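You operate a simulated robot arm through the tools that you are given. There is no shell and no other tool.

Carry out the task below with a simulated two-armed robot. There is one attempt and no reset: what you move stays moved.

Task
Take the striped towel from the navy runner of the bed and lay it out flat on the grey cover of the bed.

Only the result counts: the job must be done as asked and must still hold three seconds after the hand-in. Knocking over, shifting, dropping, spilling or breaking anything else fails it. Lids that push on must go on centred and level and be pressed home; caps that screw on are set level and turned clockwise until they are tight. Flat cloth is picked up by pressing the open fingertips on it (5 to 10 N) and closing them slowly along it; thin cloth reads only 2 to 8 mm in the jaws.

Robot
Two 7-joint arms with two-finger grippers on one trunk, on a base that moves. Base frame: it is fixed to the floor where the robot stands at the start and does not move with it; the origin is under the middle of the robot, x ahead of it, y to its left, z up. Readings come in m, degrees, newtons and seconds.
The left shoulder is at the start at [0.099, 0.216, 1.091], the right one opposite. With the tool pointing down near the work surface each hand reaches from about 0.1 to 0.8 m from the robot's upright axis, wherever it stands, measured 20 degrees to its own side. Places, roughly: grey cover of the bed [3.3, -1.3, 0.6]; striped towel [2.5, -1, 0.5]. Payload 3.18 kg a hand.
The tool frame of a hand sits at the grasp point between the pads (the TCP): z along the fingers, y along the line on which they close. The tips reach 0.03 m beyond it. The gripper opens to 0.144 m; its body begins 0.103 m behind the TCP.
Orientation is told as [roll, pitch, yaw] about the base's x, y, z axes, in that order, counted from this pose: with the fingers straight down and closing along the base's y, the tool's x points along the base's -x, its y along +y and its z along -z.

Tools
- The arms move only by the tool nudge_tool. It takes "left_series", "right_series" or both (then of equal length, played together; a hand with none holds still); each is a list of rows, each an object of numbers (a shift or turn left out is 0, a gripper value left out holds the last): "tx", "ty", "tz": the shift along the tool's x, y, z in cm; "wx", "wy", "wz": the turn, a rotation vector about the tool's x, y, z in degrees; "gripper": the opening, from 0 (shut) to 1 (fully open). In form: [{"tx": .., "ty": .., "tz": .., "wx": .., "wy": .., "wz": .., "gripper": ..}, ...]. A call has 1 to 20 rows; each row shifts and turns the commanded pose from where the row before left it, along the tool's axes as they then stand. Rows are played at 5 a second. More than 0.05 m and 8.6 degrees between two rows, or a gripper value outside its range, and nothing of the call is played. Where a pose cannot be reached the arm comes as near as it can. A force on the tool above 40 N (or 10 N above the force at the start of the call, whichever is more), or a blocked arm, ends the call early, and 0.2 s more pass. Each finger travels about 0.1867 m/s and halts on what it meets, pressing with about 38 N; the grip force reading is that of the motor and also rises with nothing between the fingers. The clock runs only during rows and for 0.2 s after the last one: add rows that do not move to give the fingers time. The reply holds the time, the measured pose of the TCP, the force on the tool along the base axes, the opening and the grip force, in the units named above and with some noise, with the torque about the TCP (base axes, N m) and any sound that the robot's microphone picked up.
- Cameras (640 x 400 px; columns grow to the right, rows downward): "scene" is now at [0.2041, 0.0075, 1.2778]; the picture's right is [0.09, -1.00, 0.00], its down [-0.58, -0.05, -0.81] and it looks along [0.81, 0.07, -0.58] (base axes); focal length 266 px, centre (320, 200). "left" rides on the left gripper at [0.076, -0.016, -0.143] in its tool frame; the picture's right is [0.21, 0.98, 0.00], its down [-0.84, 0.18, -0.51] and it looks along [-0.50, 0.11, 0.86] (tool axes); focal length 218 px, centre (320, 200). "right" rides on the right gripper at [0.076, 0.016, -0.143] in its tool frame; the picture's right is [-0.21, 0.98, 0.00], its down [-0.84, -0.18, -0.51] and it looks along [-0.50, -0.11, 0.86] (tool axes); focal length 218 px, centre (320, 200). There is no depth. A picture from a camera that has moved, and an enlarged one, comes with that camera's place and axes in the base frame and with its lens.
- camera(camera): a new picture of that camera. No time passes.
- move_column(by): moves the trunk up (or, below 0, down) by that many m; the arms and the scene camera ride with it, the base frame stays. It gives what a move gives, with no picture.
- drive_base(legs): drives the robot by 1 to 6 legs, each [ahead, left, turn to the left] in m, m and degrees, along the robot's own axes; the way and the turn of a leg run together, so that a leg with both is an arc; at most 1.5 m and 180 degrees a leg. The arms and the cameras ride along, it lands a little off, and it stops where it bumps. It gives what a move gives.
- pan_tilt(pan, tilt): turns the head with the scene camera to pan (to the left, within 80 degrees either way) and tilt (down, from -29 to 69), counted from straight ahead of the robot (the tilt from the chest, where the trunk bows). It gives what a move gives.
- inspect(camera, box): a new picture of the part [left, top, right, bottom] of that camera's present view, enlarged. No time passes.
- sign_off(): hands the job in; it is judged then, once.

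Places have to be worked out from the pictures, the camera data and where the tool is seen. Open the grippers and draw the arms clear of the work before you hand the job in, unless the task says otherwise.

The tools are called after "Call:" as name(argument=value, ...) on one line, values as JSON. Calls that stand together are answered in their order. nudge_tool: Moves the arms, as the interface text tells. Its arguments: {"type":"object","properties":{"left_series":{"type":"array","items":{"type":"object","properties":{"tx":{"type":"number"},"ty":{"type":"number"},"tz":{"type":"number"},"wx":{"type":"number"},"wy":{"type":"number"},"wz":{"type":"number"},"gripper":{"type":"number"}}}},"right_series":{"type":"array","items":{"type":"object","properties":{"tx":{"type":"number"},"ty":{"type":"number"},"tz":{"type":"number"},"wx":{"type":"number"},"wy":{"type":"number"},"wz":{"type":"number"},"gripper":{"type":"number"}}}}},"required":[]} The other tools are called the same way: move_column (by) moves the trunk up or down; drive_base (legs) drives the base; pan_tilt (pan, tilt) turns the head that bears the scene camera; camera (camera) takes a picture; inspect (camera, box) takes an enlarged picture of a part of a camera's view; sign_off () hands the job in.

At the start:

```text
t: 0.0
left_position: [0.611, 0.3114, 0.8039]
left_tcp_rot: [0.0, -0.1, 0.0]
left_ft_force: [0.2, -0.9, 0.6]
left_ft_torque: [0.01, 0.0, -0.01]
left_finger_gap: 0.1439
left_grip_force: 0.0
right_position: [0.6084, -0.2506, 0.7386]
right_tcp_rot: [0.1, -0.1, 0.1]
right_ft_force: [0.4, 0.5, 0.0]
right_ft_torque: [-0.03, -0.03, 0.0]
right_finger_gap: 0.1438
right_grip_force: 0.1
trunk travel left (down, up): [-0.175, 0.194]
robot x, y, heading: [0.001, 0.0032, 0.0]
head pan, tilt (commanded): [4.9, 35.8]
```

scene: 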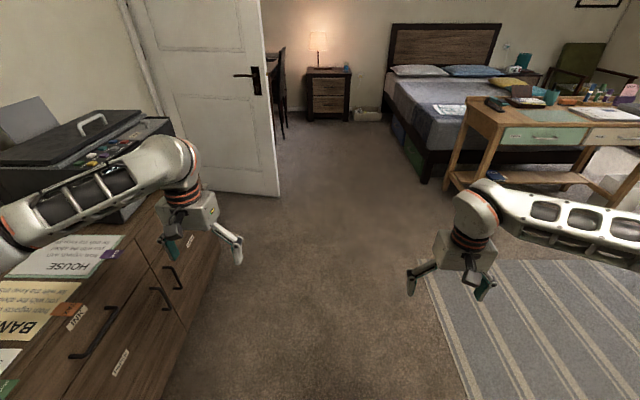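
right: 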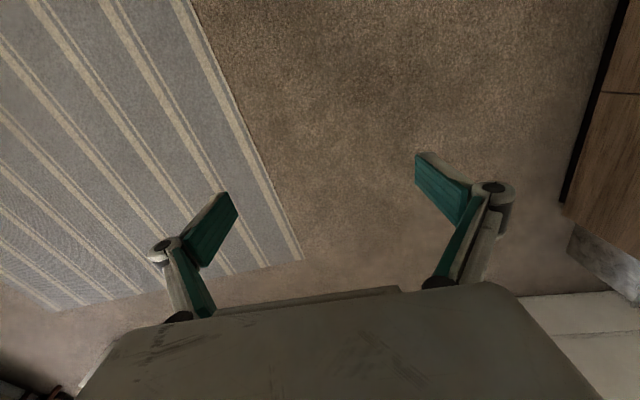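
left: 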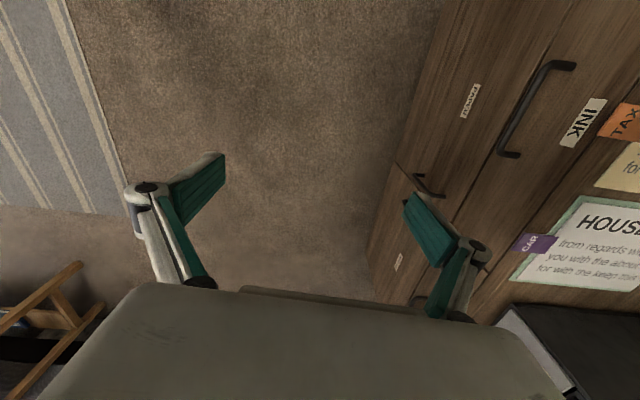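

The bed is seen ahead to the right, with a striped cloth near its left edge. I take an enlarged look at the bed area before driving.

Call:
inspect(camera="scene", box=[360, 10, 640, 185])

Call:
inspect(camera="scene", box=[380, 60, 520, 150])

```text
2.29 times, centred on (500, 98) of scene
camera zoom: at [0.2041, 0.0075, 1.2778], right [0.09, -1.0, 0.0], down [-0.58, -0.05, -0.81], along [0.81, 0.07, -0.58], focal length 609 px, centre (-91, 434)
```

zoom: 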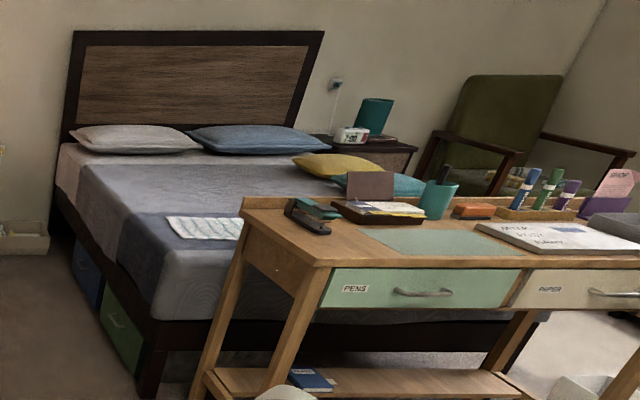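

```text
4.44 times, centred on (450, 105) of scene
camera zoom: at [0.2041, 0.0075, 1.2778], right [0.09, -1.0, 0.0], down [-0.58, -0.05, -0.81], along [0.81, 0.07, -0.58], focal length 1183 px, centre (-258, 622)
```

zoom: 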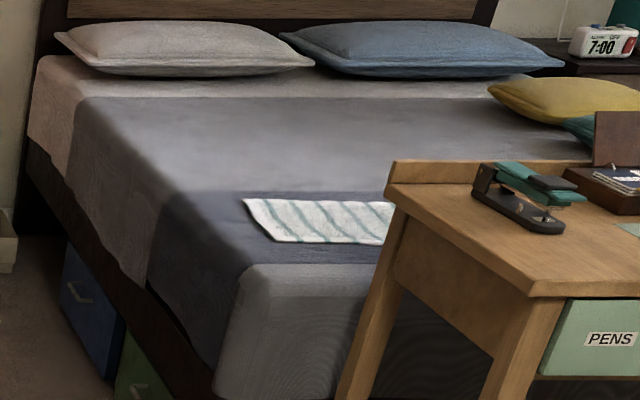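

The towel lies on the navy band near the bed's foot, around (2.6, -0.95), and the desk blocks the foot end. I will come in along the bed's left side, so I first drive ahead down the clear aisle and look again.

Call:
drive_base(legs=[[1.2, -0.1, 0]])

Call:
pan_tilt(pan=-30, tilt=35)

Call:
camera(camera="scene")

```text
t: 6.2
left_position: [1.8229, 0.2022, 0.8043]
left_tcp_rot: [0.0, 0.0, -0.4]
left_ft_force: [0.2, 0.2, 0.2]
left_ft_torque: [-0.03, 0.04, -0.01]
left_finger_gap: 0.1441
left_grip_force: 0.1
right_position: [1.8164, -0.3596, 0.7389]
right_tcp_rot: [0.1, -0.1, -0.6]
right_ft_force: [-0.7, 0.1, -0.1]
right_ft_torque: [0.02, -0.01, 0.01]
right_finger_gap: 0.1442
right_grip_force: 0.1
trunk travel left (down, up): [-0.175, 0.194]
robot x, y, heading: [1.2094, -0.1073, -0.5]
head pan, tilt (commanded): [4.9, 35.8]
```

```text
t: 7.2
left_position: [1.8228, 0.2012, 0.8041]
left_tcp_rot: [0.1, 0.1, -0.4]
left_ft_force: [-0.1, 0.8, 0.7]
left_ft_torque: [0.02, 0.0, 0.02]
left_finger_gap: 0.1439
left_grip_force: 0.1
right_position: [1.8151, -0.3599, 0.7392]
right_tcp_rot: [0.0, 0.0, -0.5]
right_ft_force: [-0.3, 0.3, -0.2]
right_ft_torque: [0.01, 0.04, -0.01]
right_finger_gap: 0.1439
right_grip_force: 0.0
trunk travel left (down, up): [-0.175, 0.194]
robot x, y, heading: [1.2098, -0.1023, -0.5]
head pan, tilt (commanded): [-30.0, 35.0]
```

```text
taken
camera scene: at [1.402, -0.1503, 1.2791], right [-0.51, -0.86, 0.0], down [-0.49, 0.29, -0.82], along [0.71, -0.41, -0.57], focal length 266 px, centre (320, 200)
```

scene: 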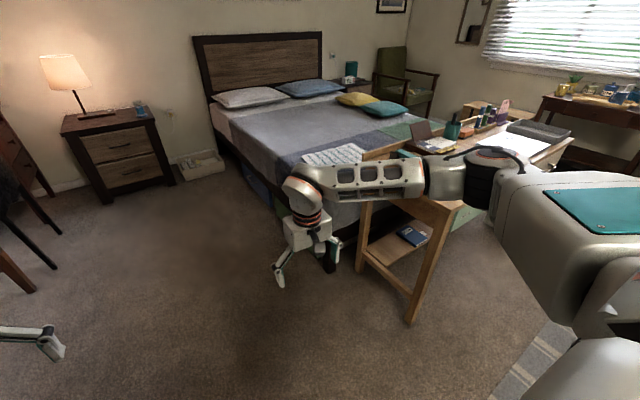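

The desk's left edge is at about y = -0.9 and the bed side at about y = -0.7. I turn to face right here, where there is free room, so I can then strafe along the bed with the arms pointing at it.

Call:
drive_base(legs=[[0, 0.12, 0], [0, 0, -89.5]])

Call:
pan_tilt(pan=60, tilt=35)

Call:
camera(camera="scene")

```text
t: 12.6
left_position: [1.5332, -0.5904, 0.8056]
left_tcp_rot: [0.0, 0.0, -88.8]
left_ft_force: [0.6, 0.0, 0.1]
left_ft_torque: [-0.01, -0.02, -0.01]
left_finger_gap: 0.1439
left_grip_force: 0.1
right_position: [0.9741, -0.5998, 0.7384]
right_tcp_rot: [0.0, 0.0, -88.9]
right_ft_force: [-0.4, -1.0, 0.2]
right_ft_torque: [0.06, -0.02, 0.02]
right_finger_gap: 0.1438
right_grip_force: 0.1
trunk travel left (down, up): [-0.175, 0.194]
robot x, y, heading: [1.2068, 0.0153, -88.8]
head pan, tilt (commanded): [-30.0, 35.0]
```

```text
t: 14.3
left_position: [1.5342, -0.5907, 0.8049]
left_tcp_rot: [0.0, 0.1, -88.7]
left_ft_force: [0.4, -0.5, 0.3]
left_ft_torque: [0.02, -0.01, 0.04]
left_finger_gap: 0.144
left_grip_force: 0.2
right_position: [0.9728, -0.6007, 0.7377]
right_tcp_rot: [0.0, 0.0, -88.8]
right_ft_force: [-0.2, -0.8, 0.0]
right_ft_torque: [0.01, 0.0, 0.03]
right_finger_gap: 0.1443
right_grip_force: 0.1
trunk travel left (down, up): [-0.175, 0.194]
robot x, y, heading: [1.2093, 0.0127, -88.8]
head pan, tilt (commanded): [60.0, 35.0]
```

```text
taken
camera scene: at [1.2885, -0.1465, 1.2791], right [-0.48, -0.88, 0.0], down [-0.5, 0.28, -0.82], along [0.72, -0.39, -0.57], focal length 266 px, centre (320, 200)
```

scene: 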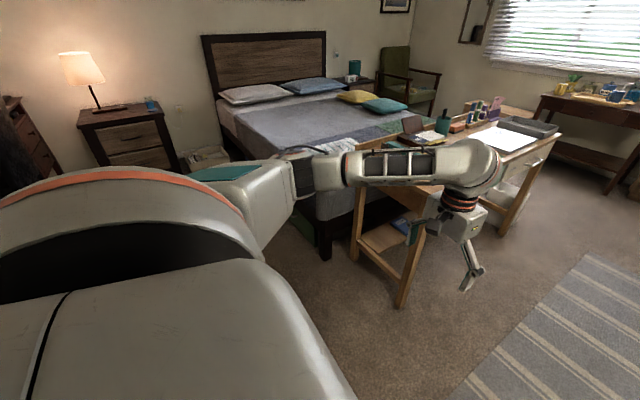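

The left hand will pass at y ≈ -0.65, clear of the desk's edge at about -0.9. I strafe left along the bed to x ≈ 2.55 and look at the towel.

Call:
drive_base(legs=[[0, 1.35, -1.2]])

Call:
pan_tilt(pan=0, tilt=35)

Call:
camera(camera="scene")

```text
t: 26.4
left_position: [2.8925, -0.5569, 0.8053]
left_tcp_rot: [-0.1, 0.0, -88.5]
left_ft_force: [-0.1, -0.1, 0.4]
left_ft_torque: [0.0, 0.03, 0.02]
left_finger_gap: 0.1439
left_grip_force: 0.1
right_position: [2.331, -0.5694, 0.7386]
right_tcp_rot: [0.0, 0.0, -88.3]
right_ft_force: [-0.5, 0.4, -0.4]
right_ft_torque: [0.04, 0.0, -0.02]
right_finger_gap: 0.1441
right_grip_force: 0.1
trunk travel left (down, up): [-0.175, 0.194]
robot x, y, heading: [2.5684, 0.0478, -88.4]
head pan, tilt (commanded): [60.0, 35.0]
```

```text
t: 27.6
left_position: [2.893, -0.5567, 0.8054]
left_tcp_rot: [0.0, 0.0, -88.4]
left_ft_force: [0.5, 0.1, 0.6]
left_ft_torque: [0.01, 0.02, -0.03]
left_finger_gap: 0.1442
left_grip_force: 0.1
right_position: [2.3322, -0.5698, 0.7387]
right_tcp_rot: [0.1, 0.0, -88.3]
right_ft_force: [-0.2, 0.1, -0.7]
right_ft_torque: [0.0, 0.03, 0.02]
right_finger_gap: 0.1441
right_grip_force: 0.0
trunk travel left (down, up): [-0.175, 0.194]
robot x, y, heading: [2.5638, 0.0465, -88.6]
head pan, tilt (commanded): [0.0, 35.0]
```

```text
taken
camera scene: at [2.5698, -0.1592, 1.2791], right [-1.0, -0.03, 0.0], down [-0.02, 0.57, -0.82], along [0.02, -0.82, -0.57], focal length 266 px, centre (320, 200)
```

scene: 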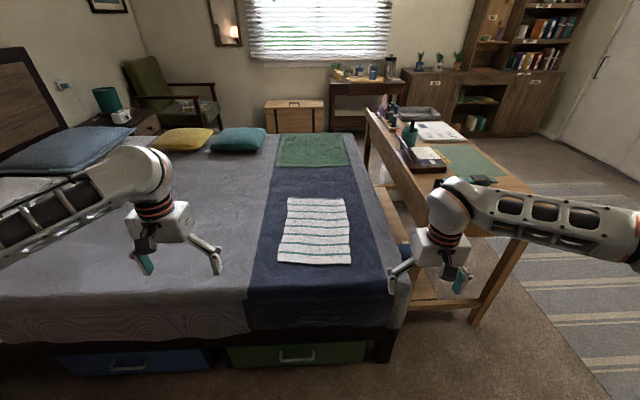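

Now the whole towel is visible: roughly x 2.47–2.75, y -0.81 to -1.21, with the grey cover to its left (x > 2.87). I take closer looks at the towel and at the bed's near edge.

Call:
inspect(camera="scene", box=[230, 170, 400, 276])

Call:
inspect(camera="scene", box=[120, 230, 440, 400])

Call:
pan_tilt(pan=0, tilt=69)

Call:
camera(camera="scene")

```text
3.76 times, centred on (315, 223) of scene
camera zoom: at [2.5698, -0.1592, 1.2791], right [-1.0, -0.03, 0.0], down [-0.02, 0.57, -0.82], along [0.02, -0.82, -0.57], focal length 1002 px, centre (339, 113)
```

zoom: 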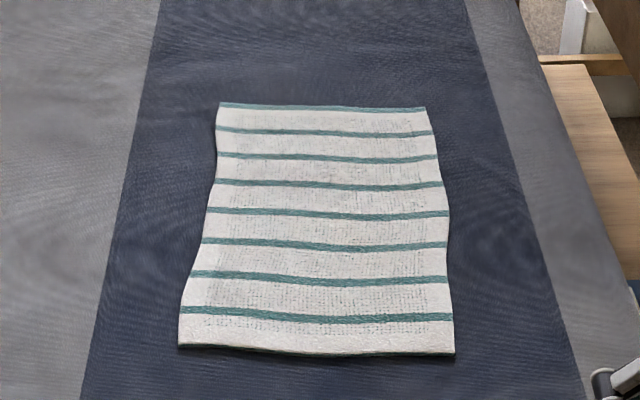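

```text
2.00 times, centred on (280, 315) of scene
camera zoom: at [2.5698, -0.1592, 1.2791], right [-1.0, -0.03, 0.0], down [-0.02, 0.57, -0.82], along [0.02, -0.82, -0.57], focal length 532 px, centre (400, -30)
```

zoom: 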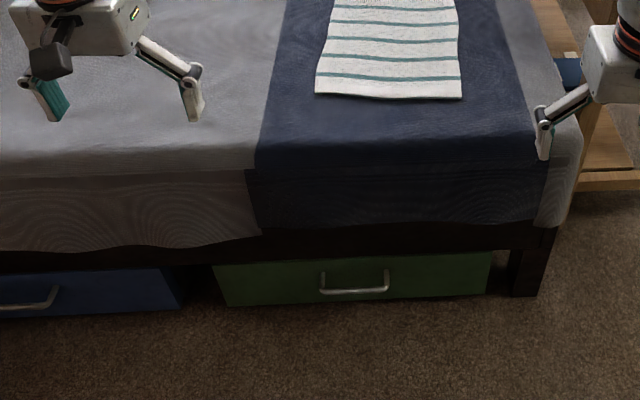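

```text
t: 28.6
left_position: [2.8941, -0.5563, 0.8047]
left_tcp_rot: [0.0, 0.0, -88.4]
left_ft_force: [-0.8, -0.4, -0.7]
left_ft_torque: [0.03, 0.03, 0.01]
left_finger_gap: 0.1441
left_grip_force: 0.1
right_position: [2.3323, -0.568, 0.7375]
right_tcp_rot: [0.0, 0.0, -88.4]
right_ft_force: [0.5, 0.3, -0.8]
right_ft_torque: [0.0, -0.03, 0.01]
right_finger_gap: 0.1439
right_grip_force: 0.1
trunk travel left (down, up): [-0.175, 0.194]
robot x, y, heading: [2.5685, 0.0434, -88.5]
head pan, tilt (commanded): [0.0, 68.8]
```

```text
taken
camera scene: at [2.5689, -0.1271, 1.2354], right [-1.0, -0.03, 0.0], down [-0.03, 0.93, -0.36], along [0.01, -0.36, -0.93], focal length 266 px, centre (320, 200)
```

scene: 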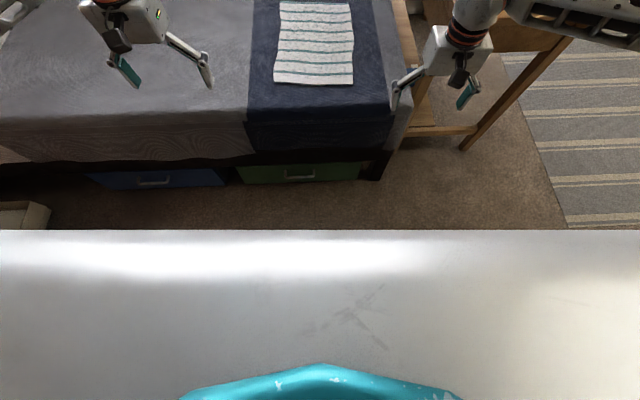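

The towel lies flat as a single layer and the bed side is near y ≈ -0.65. Before going closer I want to know how far the base sticks out, so I tilt the left hand (which is over free space) to let its camera look back at the base.

Call:
nudge_tool(left_series=[{"tz": -3, "wy": 8}, {"wy": 8}, {"wy": 8}, {"wy": 8}, {}])

Call:
camera(camera="left")

```text
t: 29.8
left_position: [2.9026, -0.5684, 0.8172]
left_tcp_rot: [0.0, 31.6, -88.4]
left_ft_force: [1.0, 0.5, 1.3]
left_ft_torque: [-0.05, -0.03, 0.02]
left_finger_gap: 0.1443
left_grip_force: 0.1
left hand out of reach, approached as far as the arm can: row 4
right_position: [2.3314, -0.567, 0.7388]
right_tcp_rot: [0.0, -0.2, -88.4]
right_ft_force: [-0.5, -0.4, 0.7]
right_ft_torque: [-0.01, 0.0, -0.02]
right_finger_gap: 0.1439
right_grip_force: 0.0
trunk travel left (down, up): [-0.175, 0.194]
robot x, y, heading: [2.5644, 0.047, -88.4]
head pan, tilt (commanded): [0.0, 68.8]
```

```text
taken
camera left: at [2.8888, -0.5775, 0.9776], right [0.97, 0.2, 0.11], down [0.21, -0.98, -0.01], along [0.1, 0.03, -0.99], focal length 218 px, centre (320, 200)
```

left: 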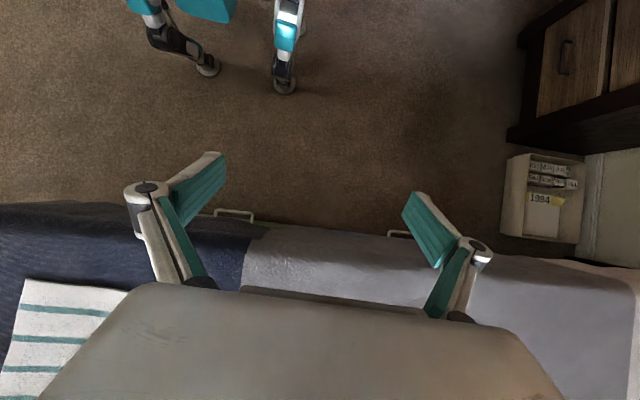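

The base is narrow (front feet about 0.14 m ahead of the axis), and the bed side is at y ≈ -0.63, so I can stand at y ≈ -0.28. Triangulating the towel corner from both views gives a bed top near z ≈ 0.565. First I bring the hands level and inward so the right one stays clear of the desk.

Call:
nudge_tool(left_series=[{"wy": -8, "ty": -3.5}, {"wy": -8, "ty": -3.5}, {"wy": -8, "ty": -3.5}, {"wy": -7.6, "ty": -2.5}, {}], right_series=[{"tz": -3, "ty": 3.0}, {"tz": -3, "ty": 3.0}, {"ty": 4}, {"ty": 4}, {}])

Call:
pan_tilt(pan=0, tilt=45)

Call:
camera(camera="scene")

```text
t: 31.0
left_position: [2.773, -0.5722, 0.8145]
left_tcp_rot: [0.0, 0.3, -88.4]
left_ft_force: [0.6, -0.2, 0.5]
left_ft_torque: [-0.01, -0.02, 0.0]
left_finger_gap: 0.144
left_grip_force: 0.1
right_position: [2.472, -0.5638, 0.7994]
right_tcp_rot: [0.0, 0.1, -88.4]
right_ft_force: [0.3, 0.1, 0.2]
right_ft_torque: [0.01, -0.01, -0.02]
right_finger_gap: 0.144
right_grip_force: 0.0
trunk travel left (down, up): [-0.175, 0.194]
robot x, y, heading: [2.57, 0.0481, -88.3]
head pan, tilt (commanded): [0.0, 68.8]
```

```text
t: 31.9
left_position: [2.7744, -0.5724, 0.8146]
left_tcp_rot: [-0.1, 0.3, -88.5]
left_ft_force: [-0.1, -1.0, 0.6]
left_ft_torque: [-0.01, -0.02, -0.05]
left_finger_gap: 0.144
left_grip_force: 0.0
right_position: [2.4706, -0.5656, 0.8002]
right_tcp_rot: [0.0, 0.0, -88.5]
right_ft_force: [-1.8, -0.4, 0.1]
right_ft_torque: [-0.02, 0.02, -0.01]
right_finger_gap: 0.1441
right_grip_force: 0.0
trunk travel left (down, up): [-0.175, 0.194]
robot x, y, heading: [2.5648, 0.0489, -88.4]
head pan, tilt (commanded): [0.0, 45.0]
```

```text
taken
camera scene: at [2.5696, -0.1525, 1.2642], right [-1.0, -0.03, 0.0], down [-0.02, 0.71, -0.71], along [0.02, -0.71, -0.71], focal length 266 px, centre (320, 200)
```

scene: 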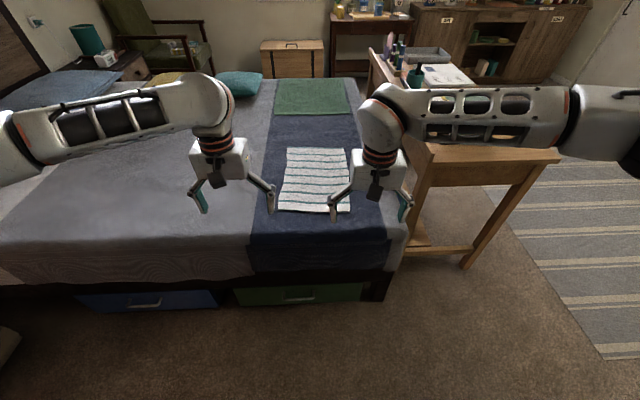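

The hands are level with about 0.30 m between them. I drive closer to the bed to y ≈ -0.22 and square up the heading.

Call:
drive_base(legs=[[0.27, 0.05, -1.6]])

Call:
camera(camera="scene")

Call:
camera(camera="right")

Call:
camera(camera="left")

```text
t: 33.8
left_position: [2.8093, -0.8431, 0.8146]
left_tcp_rot: [0.0, 0.3, -90.1]
left_ft_force: [-0.4, -1.1, 0.3]
left_ft_torque: [0.02, -0.01, -0.01]
left_finger_gap: 0.144
left_grip_force: 0.1
right_position: [2.5065, -0.8274, 0.7989]
right_tcp_rot: [-0.1, 0.2, -90.2]
right_ft_force: [-1.2, -0.2, -0.7]
right_ft_torque: [0.05, 0.03, 0.01]
right_finger_gap: 0.144
right_grip_force: 0.1
trunk travel left (down, up): [-0.175, 0.194]
robot x, y, heading: [2.6147, -0.2172, -90.1]
head pan, tilt (commanded): [0.0, 45.0]
```

```text
taken
camera scene: at [2.6171, -0.4177, 1.2641], right [-1.0, 0.0, 0.0], down [0.0, 0.71, -0.71], along [0.0, -0.71, -0.71], focal length 266 px, centre (320, 200)
```

scene: 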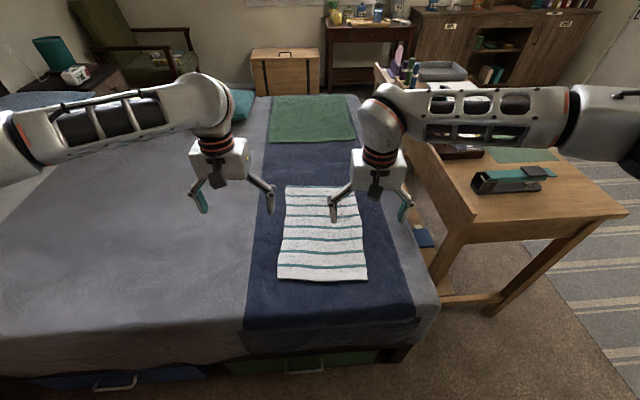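

```text
taken
camera right: at [2.5238, -0.7525, 0.9416], right [0.98, -0.21, 0.0], down [-0.18, -0.84, 0.51], along [-0.11, -0.5, -0.86], focal length 218 px, centre (320, 200)
```

right: 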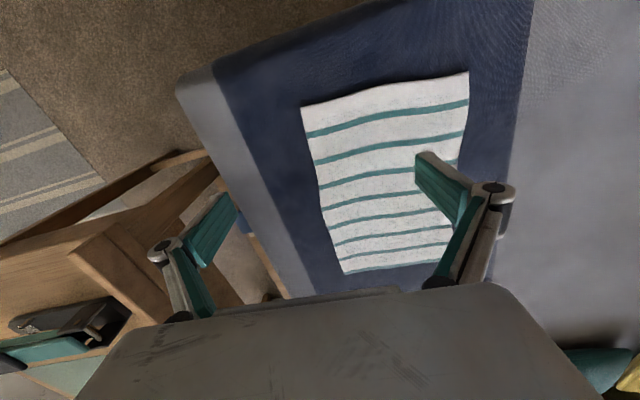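

```text
taken
camera left: at [2.7946, -0.7667, 0.957], right [0.98, 0.21, 0.0], down [0.18, -0.85, 0.5], along [0.1, -0.49, -0.87], focal length 218 px, centre (320, 200)
```

left: 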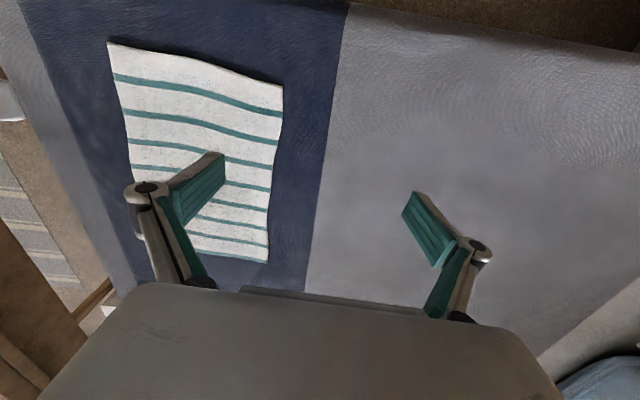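

Both views agree: the towel's near edge is at y ≈ -0.80, from x ≈ 2.48 to 2.74, surface z ≈ 0.56. I bring the half-closed hands over the two near corners, just inside the edge, and go down to about 4 cm above.

Call:
nudge_tool(left_series=[{"gripper": 0.3, "ty": -4, "tx": 1}, {"ty": -4, "tx": 1.1}, {"ty": -1.7}, {"tz": 4.5}, {"tz": 4.5}, {"tz": 4.5}, {"tz": 4.5}, {}], right_series=[{"gripper": 0.3, "tx": 0.7}, {}, {}, {"tz": 4.0}, {"tz": 4.0}, {"tz": 4.0}, {"tz": 4.0}, {}])

Call:
camera(camera="scene")

Call:
camera(camera="right")

Call:
camera(camera="left")

```text
t: 35.6
left_position: [2.7126, -0.8215, 0.6344]
left_tcp_rot: [0.0, 0.3, -90.1]
left_ft_force: [-0.4, 0.5, 0.3]
left_ft_torque: [-0.02, 0.0, -0.02]
left_finger_gap: 0.0434
left_grip_force: 0.0
right_position: [2.5076, -0.8205, 0.6396]
right_tcp_rot: [-0.1, -0.1, -90.2]
right_ft_force: [0.1, -0.1, 0.3]
right_ft_torque: [-0.04, 0.0, -0.01]
right_finger_gap: 0.0428
right_grip_force: 0.0
trunk travel left (down, up): [-0.175, 0.194]
robot x, y, heading: [2.6204, -0.2188, -90.3]
head pan, tilt (commanded): [0.0, 45.0]
```

```text
taken
camera scene: at [2.6169, -0.4162, 1.2647], right [-1.0, 0.0, 0.0], down [0.0, 0.71, -0.71], along [0.0, -0.71, -0.71], focal length 266 px, centre (320, 200)
```

scene: 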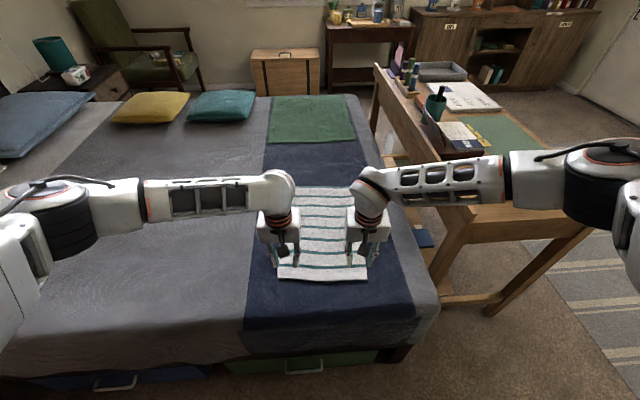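

```text
taken
camera right: at [2.5239, -0.7457, 0.7808], right [0.98, -0.21, 0.0], down [-0.18, -0.84, 0.51], along [-0.11, -0.5, -0.86], focal length 218 px, centre (320, 200)
```

right: 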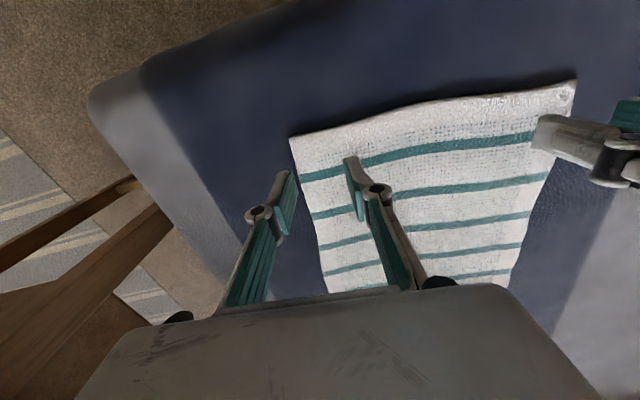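

```text
taken
camera left: at [2.6976, -0.7435, 0.7778], right [0.98, 0.21, 0.0], down [0.18, -0.85, 0.5], along [0.11, -0.49, -0.86], focal length 218 px, centre (320, 200)
```

left: 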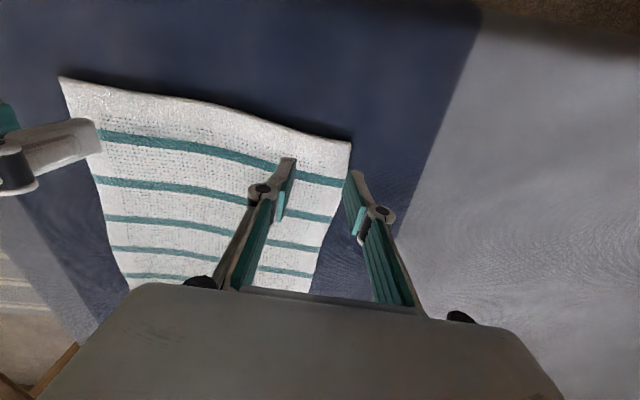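

The outer fingertips would land right at the towel's side edges, so I shift each hand 1.5 cm inward and go down to about 1 cm above the cloth.

Call:
nudge_tool(left_series=[{"ty": -1.5}, {"tz": 1.5}, {"tz": 1.3}, {}], right_series=[{"ty": 1.5}, {"tz": 1.7}, {"tz": 1.6}, {}])

Call:
camera(camera="right")

Call:
camera(camera="left")

```text
t: 36.6
left_position: [2.698, -0.8209, 0.6059]
left_tcp_rot: [0.0, 0.4, -90.2]
left_ft_force: [-0.4, -0.6, -0.1]
left_ft_torque: [0.02, -0.01, -0.01]
left_finger_gap: 0.0431
left_grip_force: 0.0
right_position: [2.5221, -0.8204, 0.6045]
right_tcp_rot: [0.0, 0.0, -90.1]
right_ft_force: [-0.3, 0.2, -0.3]
right_ft_torque: [-0.01, -0.01, -0.01]
right_finger_gap: 0.0431
right_grip_force: 0.1
trunk travel left (down, up): [-0.175, 0.194]
robot x, y, heading: [2.6191, -0.2144, -90.3]
head pan, tilt (commanded): [0.0, 45.0]
```

```text
taken
camera right: at [2.5387, -0.7456, 0.7463], right [0.98, -0.21, 0.0], down [-0.18, -0.84, 0.51], along [-0.11, -0.5, -0.86], focal length 218 px, centre (320, 200)
```

right: 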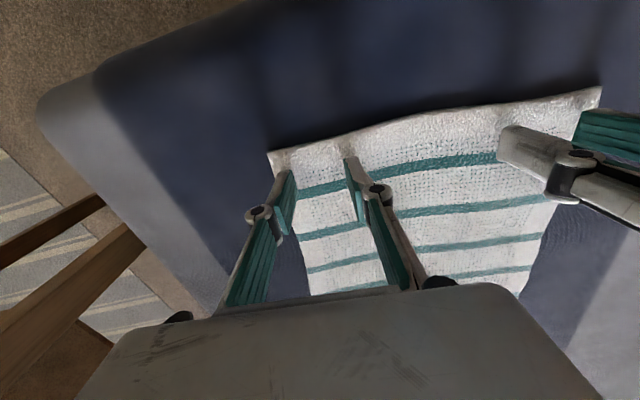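

```text
taken
camera left: at [2.6826, -0.744, 0.7492], right [0.98, 0.21, 0.0], down [0.18, -0.85, 0.5], along [0.1, -0.49, -0.86], focal length 218 px, centre (320, 200)
```

left: 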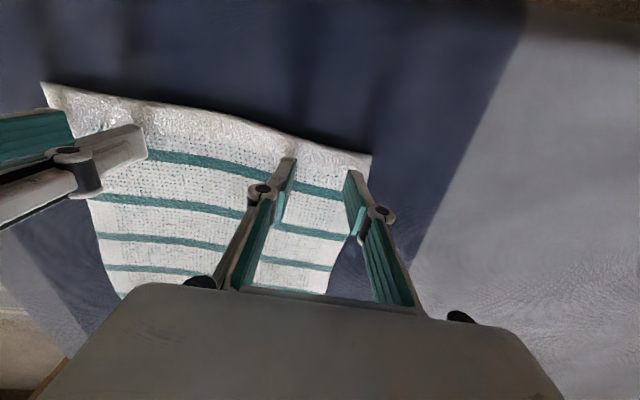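

Fingertips are about 1 cm above the cloth, both on it. I lower slowly to feel for contact.

Call:
nudge_tool(left_series=[{"tz": 0.3}, {"tz": 0.3}, {"tz": 0.2}, {}], right_series=[{"tz": 0.3}, {"tz": 0.3}, {"tz": 0.2}, {}])

```text
t: 37.6
left_position: [2.6973, -0.8201, 0.5985]
left_tcp_rot: [0.0, 0.4, -90.1]
left_ft_force: [-0.2, 0.0, 0.1]
left_ft_torque: [0.03, 0.03, 0.04]
left_finger_gap: 0.0432
left_grip_force: 0.1
right_position: [2.5209, -0.8193, 0.5976]
right_tcp_rot: [0.1, 0.0, -90.1]
right_ft_force: [-0.2, -0.4, 1.6]
right_ft_torque: [-0.02, 0.05, 0.01]
right_finger_gap: 0.0433
right_grip_force: 0.1
trunk travel left (down, up): [-0.175, 0.194]
robot x, y, heading: [2.6197, -0.2175, -89.9]
head pan, tilt (commanded): [0.0, 45.0]
```

The right hand just begins to touch (1.6 N), the left not yet. I go on in 2 mm steps.

Call:
nudge_tool(left_series=[{"tz": 0.2}, {"tz": 0.2}, {}], right_series=[{"tz": 0.2}, {"tz": 0.1}, {}])

```text
t: 38.4
left_position: [2.6972, -0.8209, 0.5961]
left_tcp_rot: [0.0, 0.3, -90.1]
left_ft_force: [0.5, -0.5, 4.6]
left_ft_torque: [0.02, -0.03, 0.01]
left_finger_gap: 0.0429
left_grip_force: 0.0
right_position: [2.522, -0.8197, 0.5958]
right_tcp_rot: [0.0, 0.0, -90.2]
right_ft_force: [-0.4, -1.5, 3.4]
right_ft_torque: [-0.03, -0.02, 0.04]
right_finger_gap: 0.0434
right_grip_force: 0.1
trunk travel left (down, up): [-0.175, 0.194]
robot x, y, heading: [2.6207, -0.2192, -90.4]
head pan, tilt (commanded): [0.0, 45.0]
```

Both hands touch: left 4.6 N, right 3.4 N. I press a little more to reach 7–8 N each.

Call:
nudge_tool(left_series=[{"tz": 0.15}, {}], right_series=[{"tz": 0.25}, {}])

```text
t: 39.0
left_position: [2.6967, -0.8196, 0.5952]
left_tcp_rot: [0.0, 0.3, -90.1]
left_ft_force: [1.5, 0.0, 11.2]
left_ft_torque: [0.0, -0.06, 0.0]
left_finger_gap: 0.0432
left_grip_force: 0.0
right_position: [2.5225, -0.8202, 0.5946]
right_tcp_rot: [0.1, -0.1, -90.1]
right_ft_force: [0.2, -1.1, 11.0]
right_ft_torque: [0.0, -0.01, 0.01]
right_finger_gap: 0.0437
right_grip_force: 0.0
trunk travel left (down, up): [-0.175, 0.194]
robot x, y, heading: [2.6207, -0.2205, -90.2]
head pan, tilt (commanded): [0.0, 45.0]
```

Slightly high at 11 N, so I ease off a fraction and close both grippers slowly along the cloth.

Call:
nudge_tool(left_series=[{"tz": -0.08}, {"gripper": 0.285}, {"gripper": 0.27}, {"gripper": 0.255}, {"gripper": 0.24}, {"gripper": 0.225}, {"gripper": 0.21}, {"gripper": 0.195}, {"gripper": 0.18}, {"gripper": 0.165}, {"gripper": 0.15}], right_series=[{"tz": -0.08}, {"gripper": 0.285}, {"gripper": 0.27}, {"gripper": 0.255}, {"gripper": 0.24}, {"gripper": 0.225}, {"gripper": 0.21}, {"gripper": 0.195}, {"gripper": 0.18}, {"gripper": 0.165}, {"gripper": 0.15}])

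Call:
camera(camera="right")

Call:
camera(camera="left")

```text
t: 41.4
left_position: [2.697, -0.8196, 0.5937]
left_tcp_rot: [-0.1, 0.4, -90.1]
left_ft_force: [1.4, 1.2, 4.6]
left_ft_torque: [0.0, -0.01, 0.03]
left_finger_gap: 0.02
left_grip_force: 0.1
right_position: [2.521, -0.8186, 0.5942]
right_tcp_rot: [0.1, 0.1, -90.1]
right_ft_force: [-0.6, -1.6, 14.0]
right_ft_torque: [-0.01, -0.06, -0.01]
right_finger_gap: 0.0212
right_grip_force: 0.0
trunk travel left (down, up): [-0.175, 0.194]
robot x, y, heading: [2.6205, -0.2177, -90.1]
head pan, tilt (commanded): [0.0, 45.0]
```

```text
taken
camera right: at [2.5389, -0.7443, 0.7361], right [0.98, -0.21, 0.0], down [-0.18, -0.84, 0.51], along [-0.11, -0.5, -0.86], focal length 218 px, centre (320, 200)
```

right: 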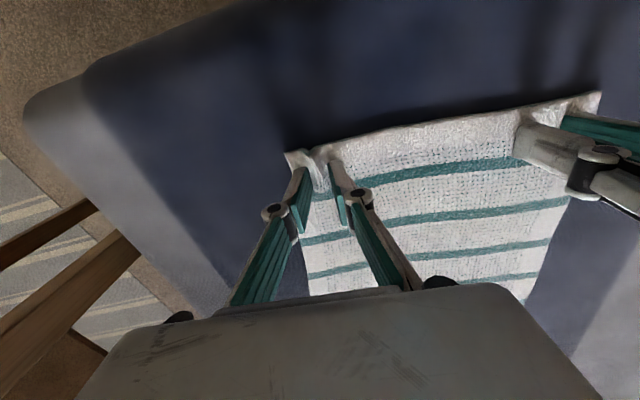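

```text
taken
camera left: at [2.6827, -0.7431, 0.7377], right [0.98, 0.21, 0.0], down [0.18, -0.85, 0.5], along [0.1, -0.49, -0.86], focal length 218 px, centre (320, 200)
```

left: 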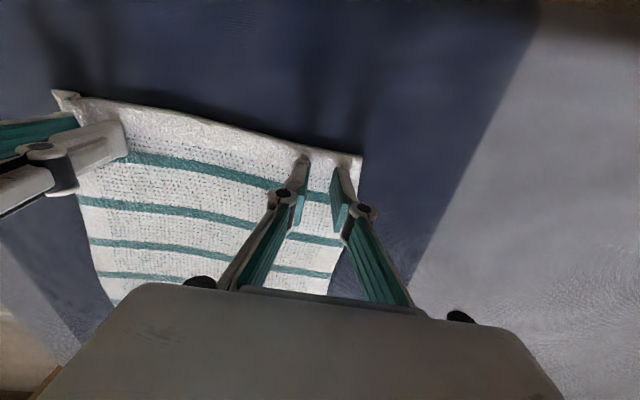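

The cloth is gathering between the fingers of the right hand and starting to on the left. I press the left a bit more, ease the right, and continue closing slowly.

Call:
nudge_tool(left_series=[{"tz": 0.07}, {"gripper": 0.135}, {"gripper": 0.12}, {"gripper": 0.105}, {"gripper": 0.09}, {"gripper": 0.075}, {"gripper": 0.06}, {"gripper": 0.05}], right_series=[{"tz": -0.07}, {"gripper": 0.135}, {"gripper": 0.12}, {"gripper": 0.105}, {"gripper": 0.09}, {"gripper": 0.075}, {"gripper": 0.06}, {"gripper": 0.05}])

Call:
camera(camera="right")

Call:
camera(camera="left")

```text
t: 43.2
left_position: [2.6972, -0.8197, 0.5935]
left_tcp_rot: [-0.1, 0.3, -90.1]
left_ft_force: [-0.7, 2.2, 3.5]
left_ft_torque: [0.02, 0.02, -0.01]
left_finger_gap: 0.0052
left_grip_force: 0.2
right_position: [2.5221, -0.8184, 0.5952]
right_tcp_rot: [0.0, 0.0, -90.2]
right_ft_force: [0.0, 0.0, 2.0]
right_ft_torque: [0.02, 0.01, -0.01]
right_finger_gap: 0.0085
right_grip_force: 0.5
trunk travel left (down, up): [-0.175, 0.194]
robot x, y, heading: [2.6171, -0.2145, -89.9]
head pan, tilt (commanded): [0.0, 45.0]
```

```text
taken
camera right: at [2.5389, -0.7445, 0.7367], right [0.98, -0.21, 0.0], down [-0.18, -0.84, 0.51], along [-0.11, -0.5, -0.86], focal length 218 px, centre (320, 200)
```

right: 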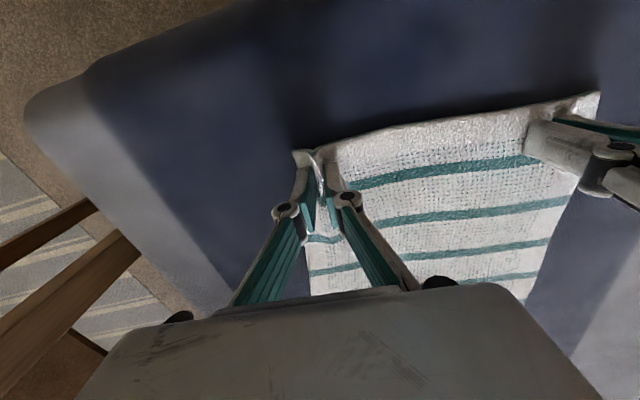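

```text
taken
camera left: at [2.6831, -0.7434, 0.7364], right [0.98, 0.21, 0.0], down [0.18, -0.85, 0.5], along [0.11, -0.49, -0.87], focal length 218 px, centre (320, 200)
```

left: 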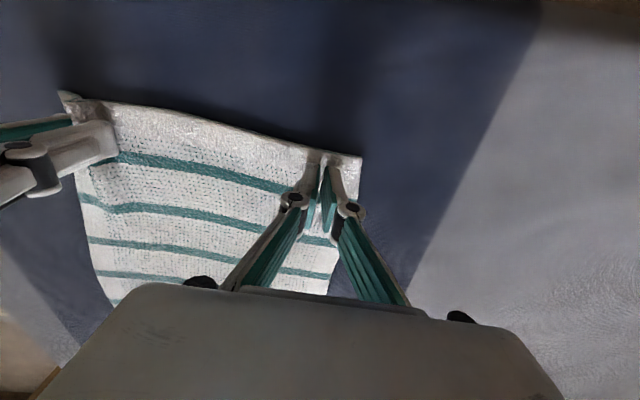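

Right reads 8.5 mm with a clear fold in the jaws; left 5 mm. I close both fully and wait for the grip to settle.

Call:
nudge_tool(left_series=[{"gripper": 0.03}, {"gripper": 0.015}, {"gripper": 0.0}, {}, {}, {}], right_series=[{"gripper": 0.03}, {"gripper": 0.015}, {"gripper": 0.0}, {}, {}, {}])

Call:
inspect(camera="left", box=[220, 110, 440, 248])

Call:
inspect(camera="right", box=[220, 110, 440, 248])

```text
t: 44.6
left_position: [2.6975, -0.8201, 0.5937]
left_tcp_rot: [0.1, 0.5, -90.1]
left_ft_force: [-0.2, 0.3, 0.0]
left_ft_torque: [0.0, 0.02, 0.05]
left_finger_gap: 0.0
left_grip_force: 30.4
right_position: [2.5229, -0.8192, 0.5947]
right_tcp_rot: [0.0, 0.0, -90.1]
right_ft_force: [0.3, 0.2, 2.1]
right_ft_torque: [0.0, 0.01, -0.02]
right_finger_gap: 0.004
right_grip_force: 32.3
trunk travel left (down, up): [-0.175, 0.194]
robot x, y, heading: [2.6216, -0.2165, -90.1]
head pan, tilt (commanded): [0.0, 45.0]
```

```text
2.90 times, centred on (330, 179) of left
camera zoom: at [2.6831, -0.7437, 0.7366], right [0.98, 0.21, 0.0], down [0.18, -0.85, 0.5], along [0.1, -0.49, -0.86], focal length 633 px, centre (291, 261)
```

zoom: 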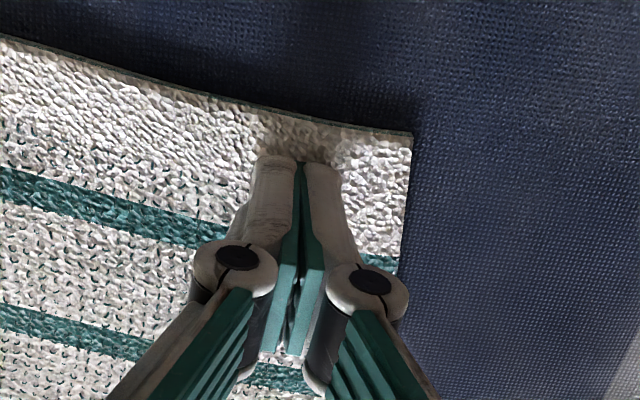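

```text
2.90 times, centred on (330, 179) of right
camera zoom: at [2.539, -0.7447, 0.737], right [0.98, -0.21, 0.0], down [-0.18, -0.84, 0.51], along [-0.11, -0.5, -0.86], focal length 633 px, centre (291, 261)
```

zoom: 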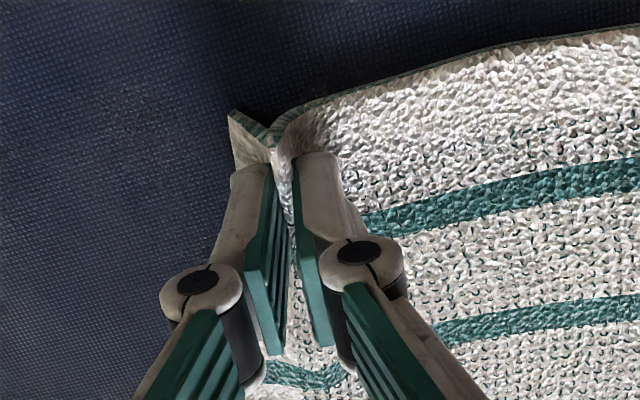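

The right hand holds a fold (4 mm, 32 N), but the left slid over the cloth and is empty. I lift the left 1 cm, reopen, move 0.5 cm inward and press again, firmer this time.

Call:
nudge_tool(left_series=[{"tz": -1.0}, {"gripper": 0.3, "ty": -0.4}, {}, {"tz": 0.5}, {"tz": 0.3}, {"tz": 0.15}, {}])

```text
t: 46.2
left_position: [2.6924, -0.8198, 0.5958]
left_tcp_rot: [-0.1, 0.3, -90.1]
left_ft_force: [1.4, 5.7, 11.7]
left_ft_torque: [0.16, -0.04, 0.0]
left_finger_gap: 0.0434
left_grip_force: 0.3
right_position: [2.5217, -0.819, 0.5956]
right_tcp_rot: [0.0, 0.0, -90.1]
right_ft_force: [-1.2, 0.7, 4.2]
right_ft_torque: [-0.02, 0.14, -0.08]
right_finger_gap: 0.0042
right_grip_force: 40.0
trunk travel left (down, up): [-0.175, 0.194]
robot x, y, heading: [2.6146, -0.2162, -90.0]
head pan, tilt (commanded): [0.0, 45.0]
```

The left presses with 11.7 N but also feels a 5.7 N sideways force. I look before closing.

Call:
camera(camera="scene")

Call:
inspect(camera="scene", box=[240, 160, 420, 290])

Call:
camera(camera="left")

```text
taken
camera scene: at [2.617, -0.4157, 1.2647], right [-1.0, 0.0, 0.0], down [0.0, 0.71, -0.71], along [0.0, -0.71, -0.71], focal length 266 px, centre (320, 200)
```

scene: 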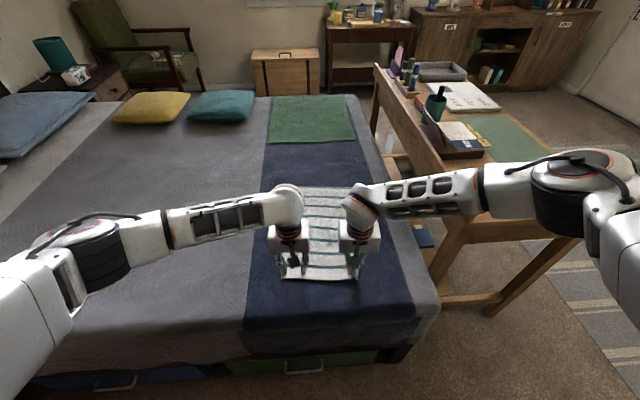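

```text
3.08 times, centred on (330, 225) of scene
camera zoom: at [2.617, -0.4157, 1.2647], right [-1.0, 0.0, 0.0], down [0.0, 0.71, -0.71], along [0.0, -0.71, -0.71], focal length 819 px, centre (289, 123)
```

zoom: 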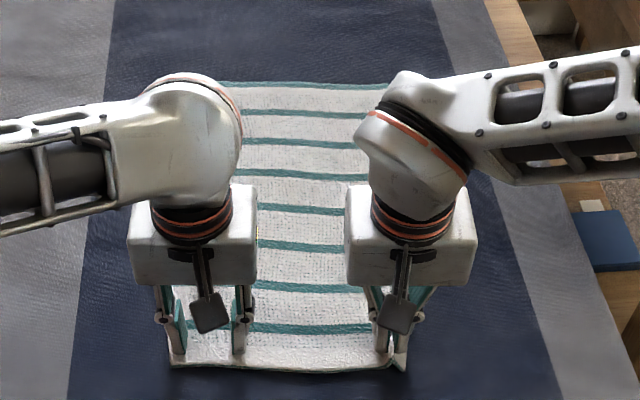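

```text
taken
camera left: at [2.6781, -0.7428, 0.7379], right [0.98, 0.21, 0.0], down [0.18, -0.85, 0.5], along [0.1, -0.49, -0.86], focal length 218 px, centre (320, 200)
```

left: 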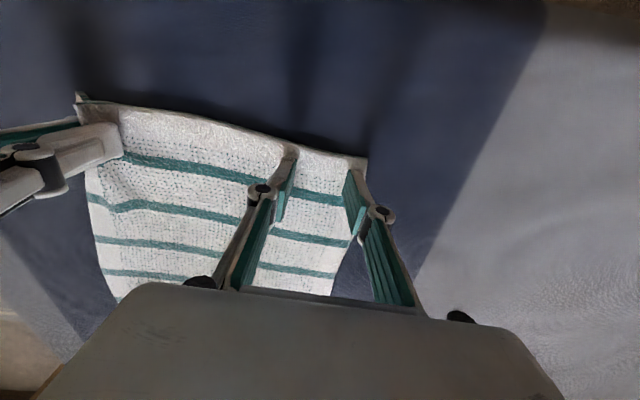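

The hand and fingers sit properly on the cloth corner. I close the left gripper slowly, keeping the pressure.

Call:
nudge_tool(left_series=[{"gripper": 0.285}, {"gripper": 0.27}, {"gripper": 0.255}, {"gripper": 0.24}, {"gripper": 0.225}, {"gripper": 0.21}])

Call:
inspect(camera="left", box=[220, 110, 440, 248])

```text
t: 47.6
left_position: [2.6934, -0.82, 0.5952]
left_tcp_rot: [0.0, 0.3, -90.0]
left_ft_force: [0.6, -2.1, 11.9]
left_ft_torque: [-0.11, 0.02, 0.0]
left_finger_gap: 0.0308
left_grip_force: 0.0
right_position: [2.5225, -0.8196, 0.5955]
right_tcp_rot: [0.0, 0.0, -90.1]
right_ft_force: [0.6, -0.8, 2.1]
right_ft_torque: [0.02, 0.0, -0.01]
right_finger_gap: 0.0041
right_grip_force: 33.0
trunk travel left (down, up): [-0.175, 0.194]
robot x, y, heading: [2.6158, -0.2184, -90.4]
head pan, tilt (commanded): [0.0, 45.0]
```

```text
2.90 times, centred on (330, 179) of left
camera zoom: at [2.6786, -0.7432, 0.7373], right [0.98, 0.21, 0.0], down [0.18, -0.85, 0.5], along [0.11, -0.49, -0.86], focal length 633 px, centre (291, 261)
```

zoom: 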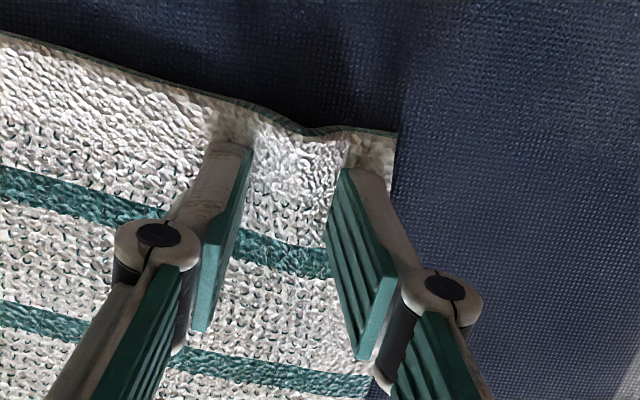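

The cloth is beginning to hump between the left fingers at 11.9 N. I keep this pressure and continue closing.

Call:
nudge_tool(left_series=[{"gripper": 0.195}, {"gripper": 0.18}, {"gripper": 0.165}, {"gripper": 0.15}, {"gripper": 0.135}, {"gripper": 0.12}])

Call:
inspect(camera="left", box=[220, 110, 440, 248])

```text
t: 49.0
left_position: [2.6936, -0.8203, 0.5942]
left_tcp_rot: [0.0, 0.2, -90.1]
left_ft_force: [0.3, -0.9, 11.0]
left_ft_torque: [-0.05, -0.04, -0.02]
left_finger_gap: 0.016
left_grip_force: 0.1
right_position: [2.5216, -0.8195, 0.5946]
right_tcp_rot: [0.1, 0.1, -90.1]
right_ft_force: [0.4, -1.2, 1.3]
right_ft_torque: [-0.03, -0.01, -0.02]
right_finger_gap: 0.0039
right_grip_force: 32.8
trunk travel left (down, up): [-0.175, 0.194]
robot x, y, heading: [2.6218, -0.2207, -90.2]
head pan, tilt (commanded): [0.0, 45.0]
```

```text
2.90 times, centred on (330, 179) of left
camera zoom: at [2.6783, -0.7427, 0.737], right [0.98, 0.21, 0.0], down [0.18, -0.85, 0.5], along [0.1, -0.49, -0.86], focal length 633 px, centre (291, 261)
```

zoom: 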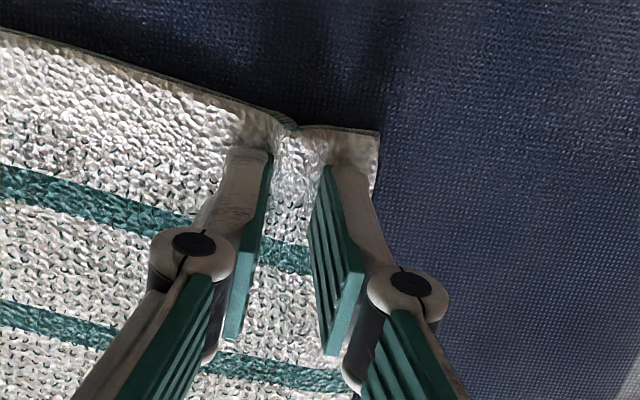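

The fold between the left fingers is growing. I continue closing to nearly shut.

Call:
nudge_tool(left_series=[{"tz": 0.03, "gripper": 0.11}, {"gripper": 0.1}, {"gripper": 0.09}, {"gripper": 0.08}, {"gripper": 0.07}, {"gripper": 0.06}, {"gripper": 0.05}])

Call:
inspect(camera="left", box=[220, 110, 440, 248])

```text
t: 50.6
left_position: [2.6919, -0.8199, 0.5935]
left_tcp_rot: [-0.1, 0.4, -90.1]
left_ft_force: [-4.1, -0.8, 6.2]
left_ft_torque: [0.01, 0.14, 0.0]
left_finger_gap: 0.0078
left_grip_force: 0.9
right_position: [2.5233, -0.8202, 0.5951]
right_tcp_rot: [-0.1, -0.1, -90.2]
right_ft_force: [0.8, -0.7, 6.1]
right_ft_torque: [0.01, 0.14, -0.06]
right_finger_gap: 0.0049
right_grip_force: 40.6
trunk travel left (down, up): [-0.175, 0.194]
robot x, y, heading: [2.6175, -0.2156, -90.1]
head pan, tilt (commanded): [0.0, 45.0]
```

```text
2.90 times, centred on (330, 179) of left
camera zoom: at [2.6776, -0.7425, 0.7363], right [0.98, 0.21, 0.0], down [0.18, -0.85, 0.5], along [0.1, -0.49, -0.87], focal length 633 px, centre (291, 261)
```

zoom: 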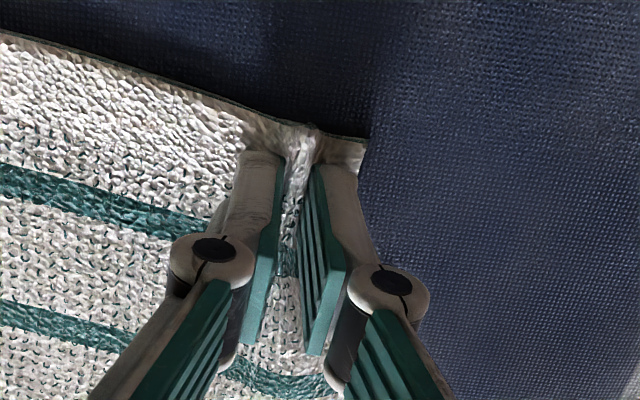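

A clear fold now stands between the left pads (7.8 mm, grip force rising). I shut the left gripper fully.

Call:
nudge_tool(left_series=[{"gripper": 0.04}, {"gripper": 0.03}, {"gripper": 0.02}, {"gripper": 0.01}, {"gripper": 0.0}, {}, {}])

Call:
inspect(camera="left", box=[220, 110, 440, 248])

```text
t: 52.2
left_position: [2.6922, -0.8193, 0.5942]
left_tcp_rot: [0.0, 0.4, -90.2]
left_ft_force: [-7.4, -1.1, 2.4]
left_ft_torque: [-0.04, 0.08, -0.01]
left_finger_gap: 0.0054
left_grip_force: 33.4
right_position: [2.5217, -0.8198, 0.5953]
right_tcp_rot: [0.0, 0.1, -90.1]
right_ft_force: [4.6, -0.1, 1.2]
right_ft_torque: [0.0, -0.14, -0.05]
right_finger_gap: 0.0058
right_grip_force: 42.5
trunk travel left (down, up): [-0.175, 0.194]
robot x, y, heading: [2.6202, -0.2163, -90.1]
head pan, tilt (commanded): [0.0, 45.0]
```

```text
2.90 times, centred on (330, 179) of left
camera zoom: at [2.6779, -0.7429, 0.7364], right [0.98, 0.21, 0.0], down [0.18, -0.85, 0.5], along [0.1, -0.49, -0.86], focal length 633 px, centre (291, 261)
```

zoom: 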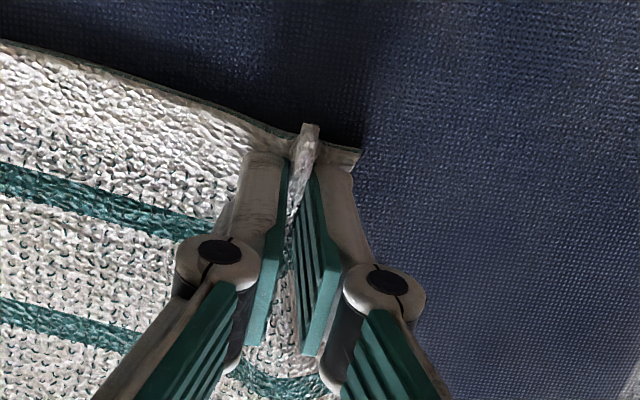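

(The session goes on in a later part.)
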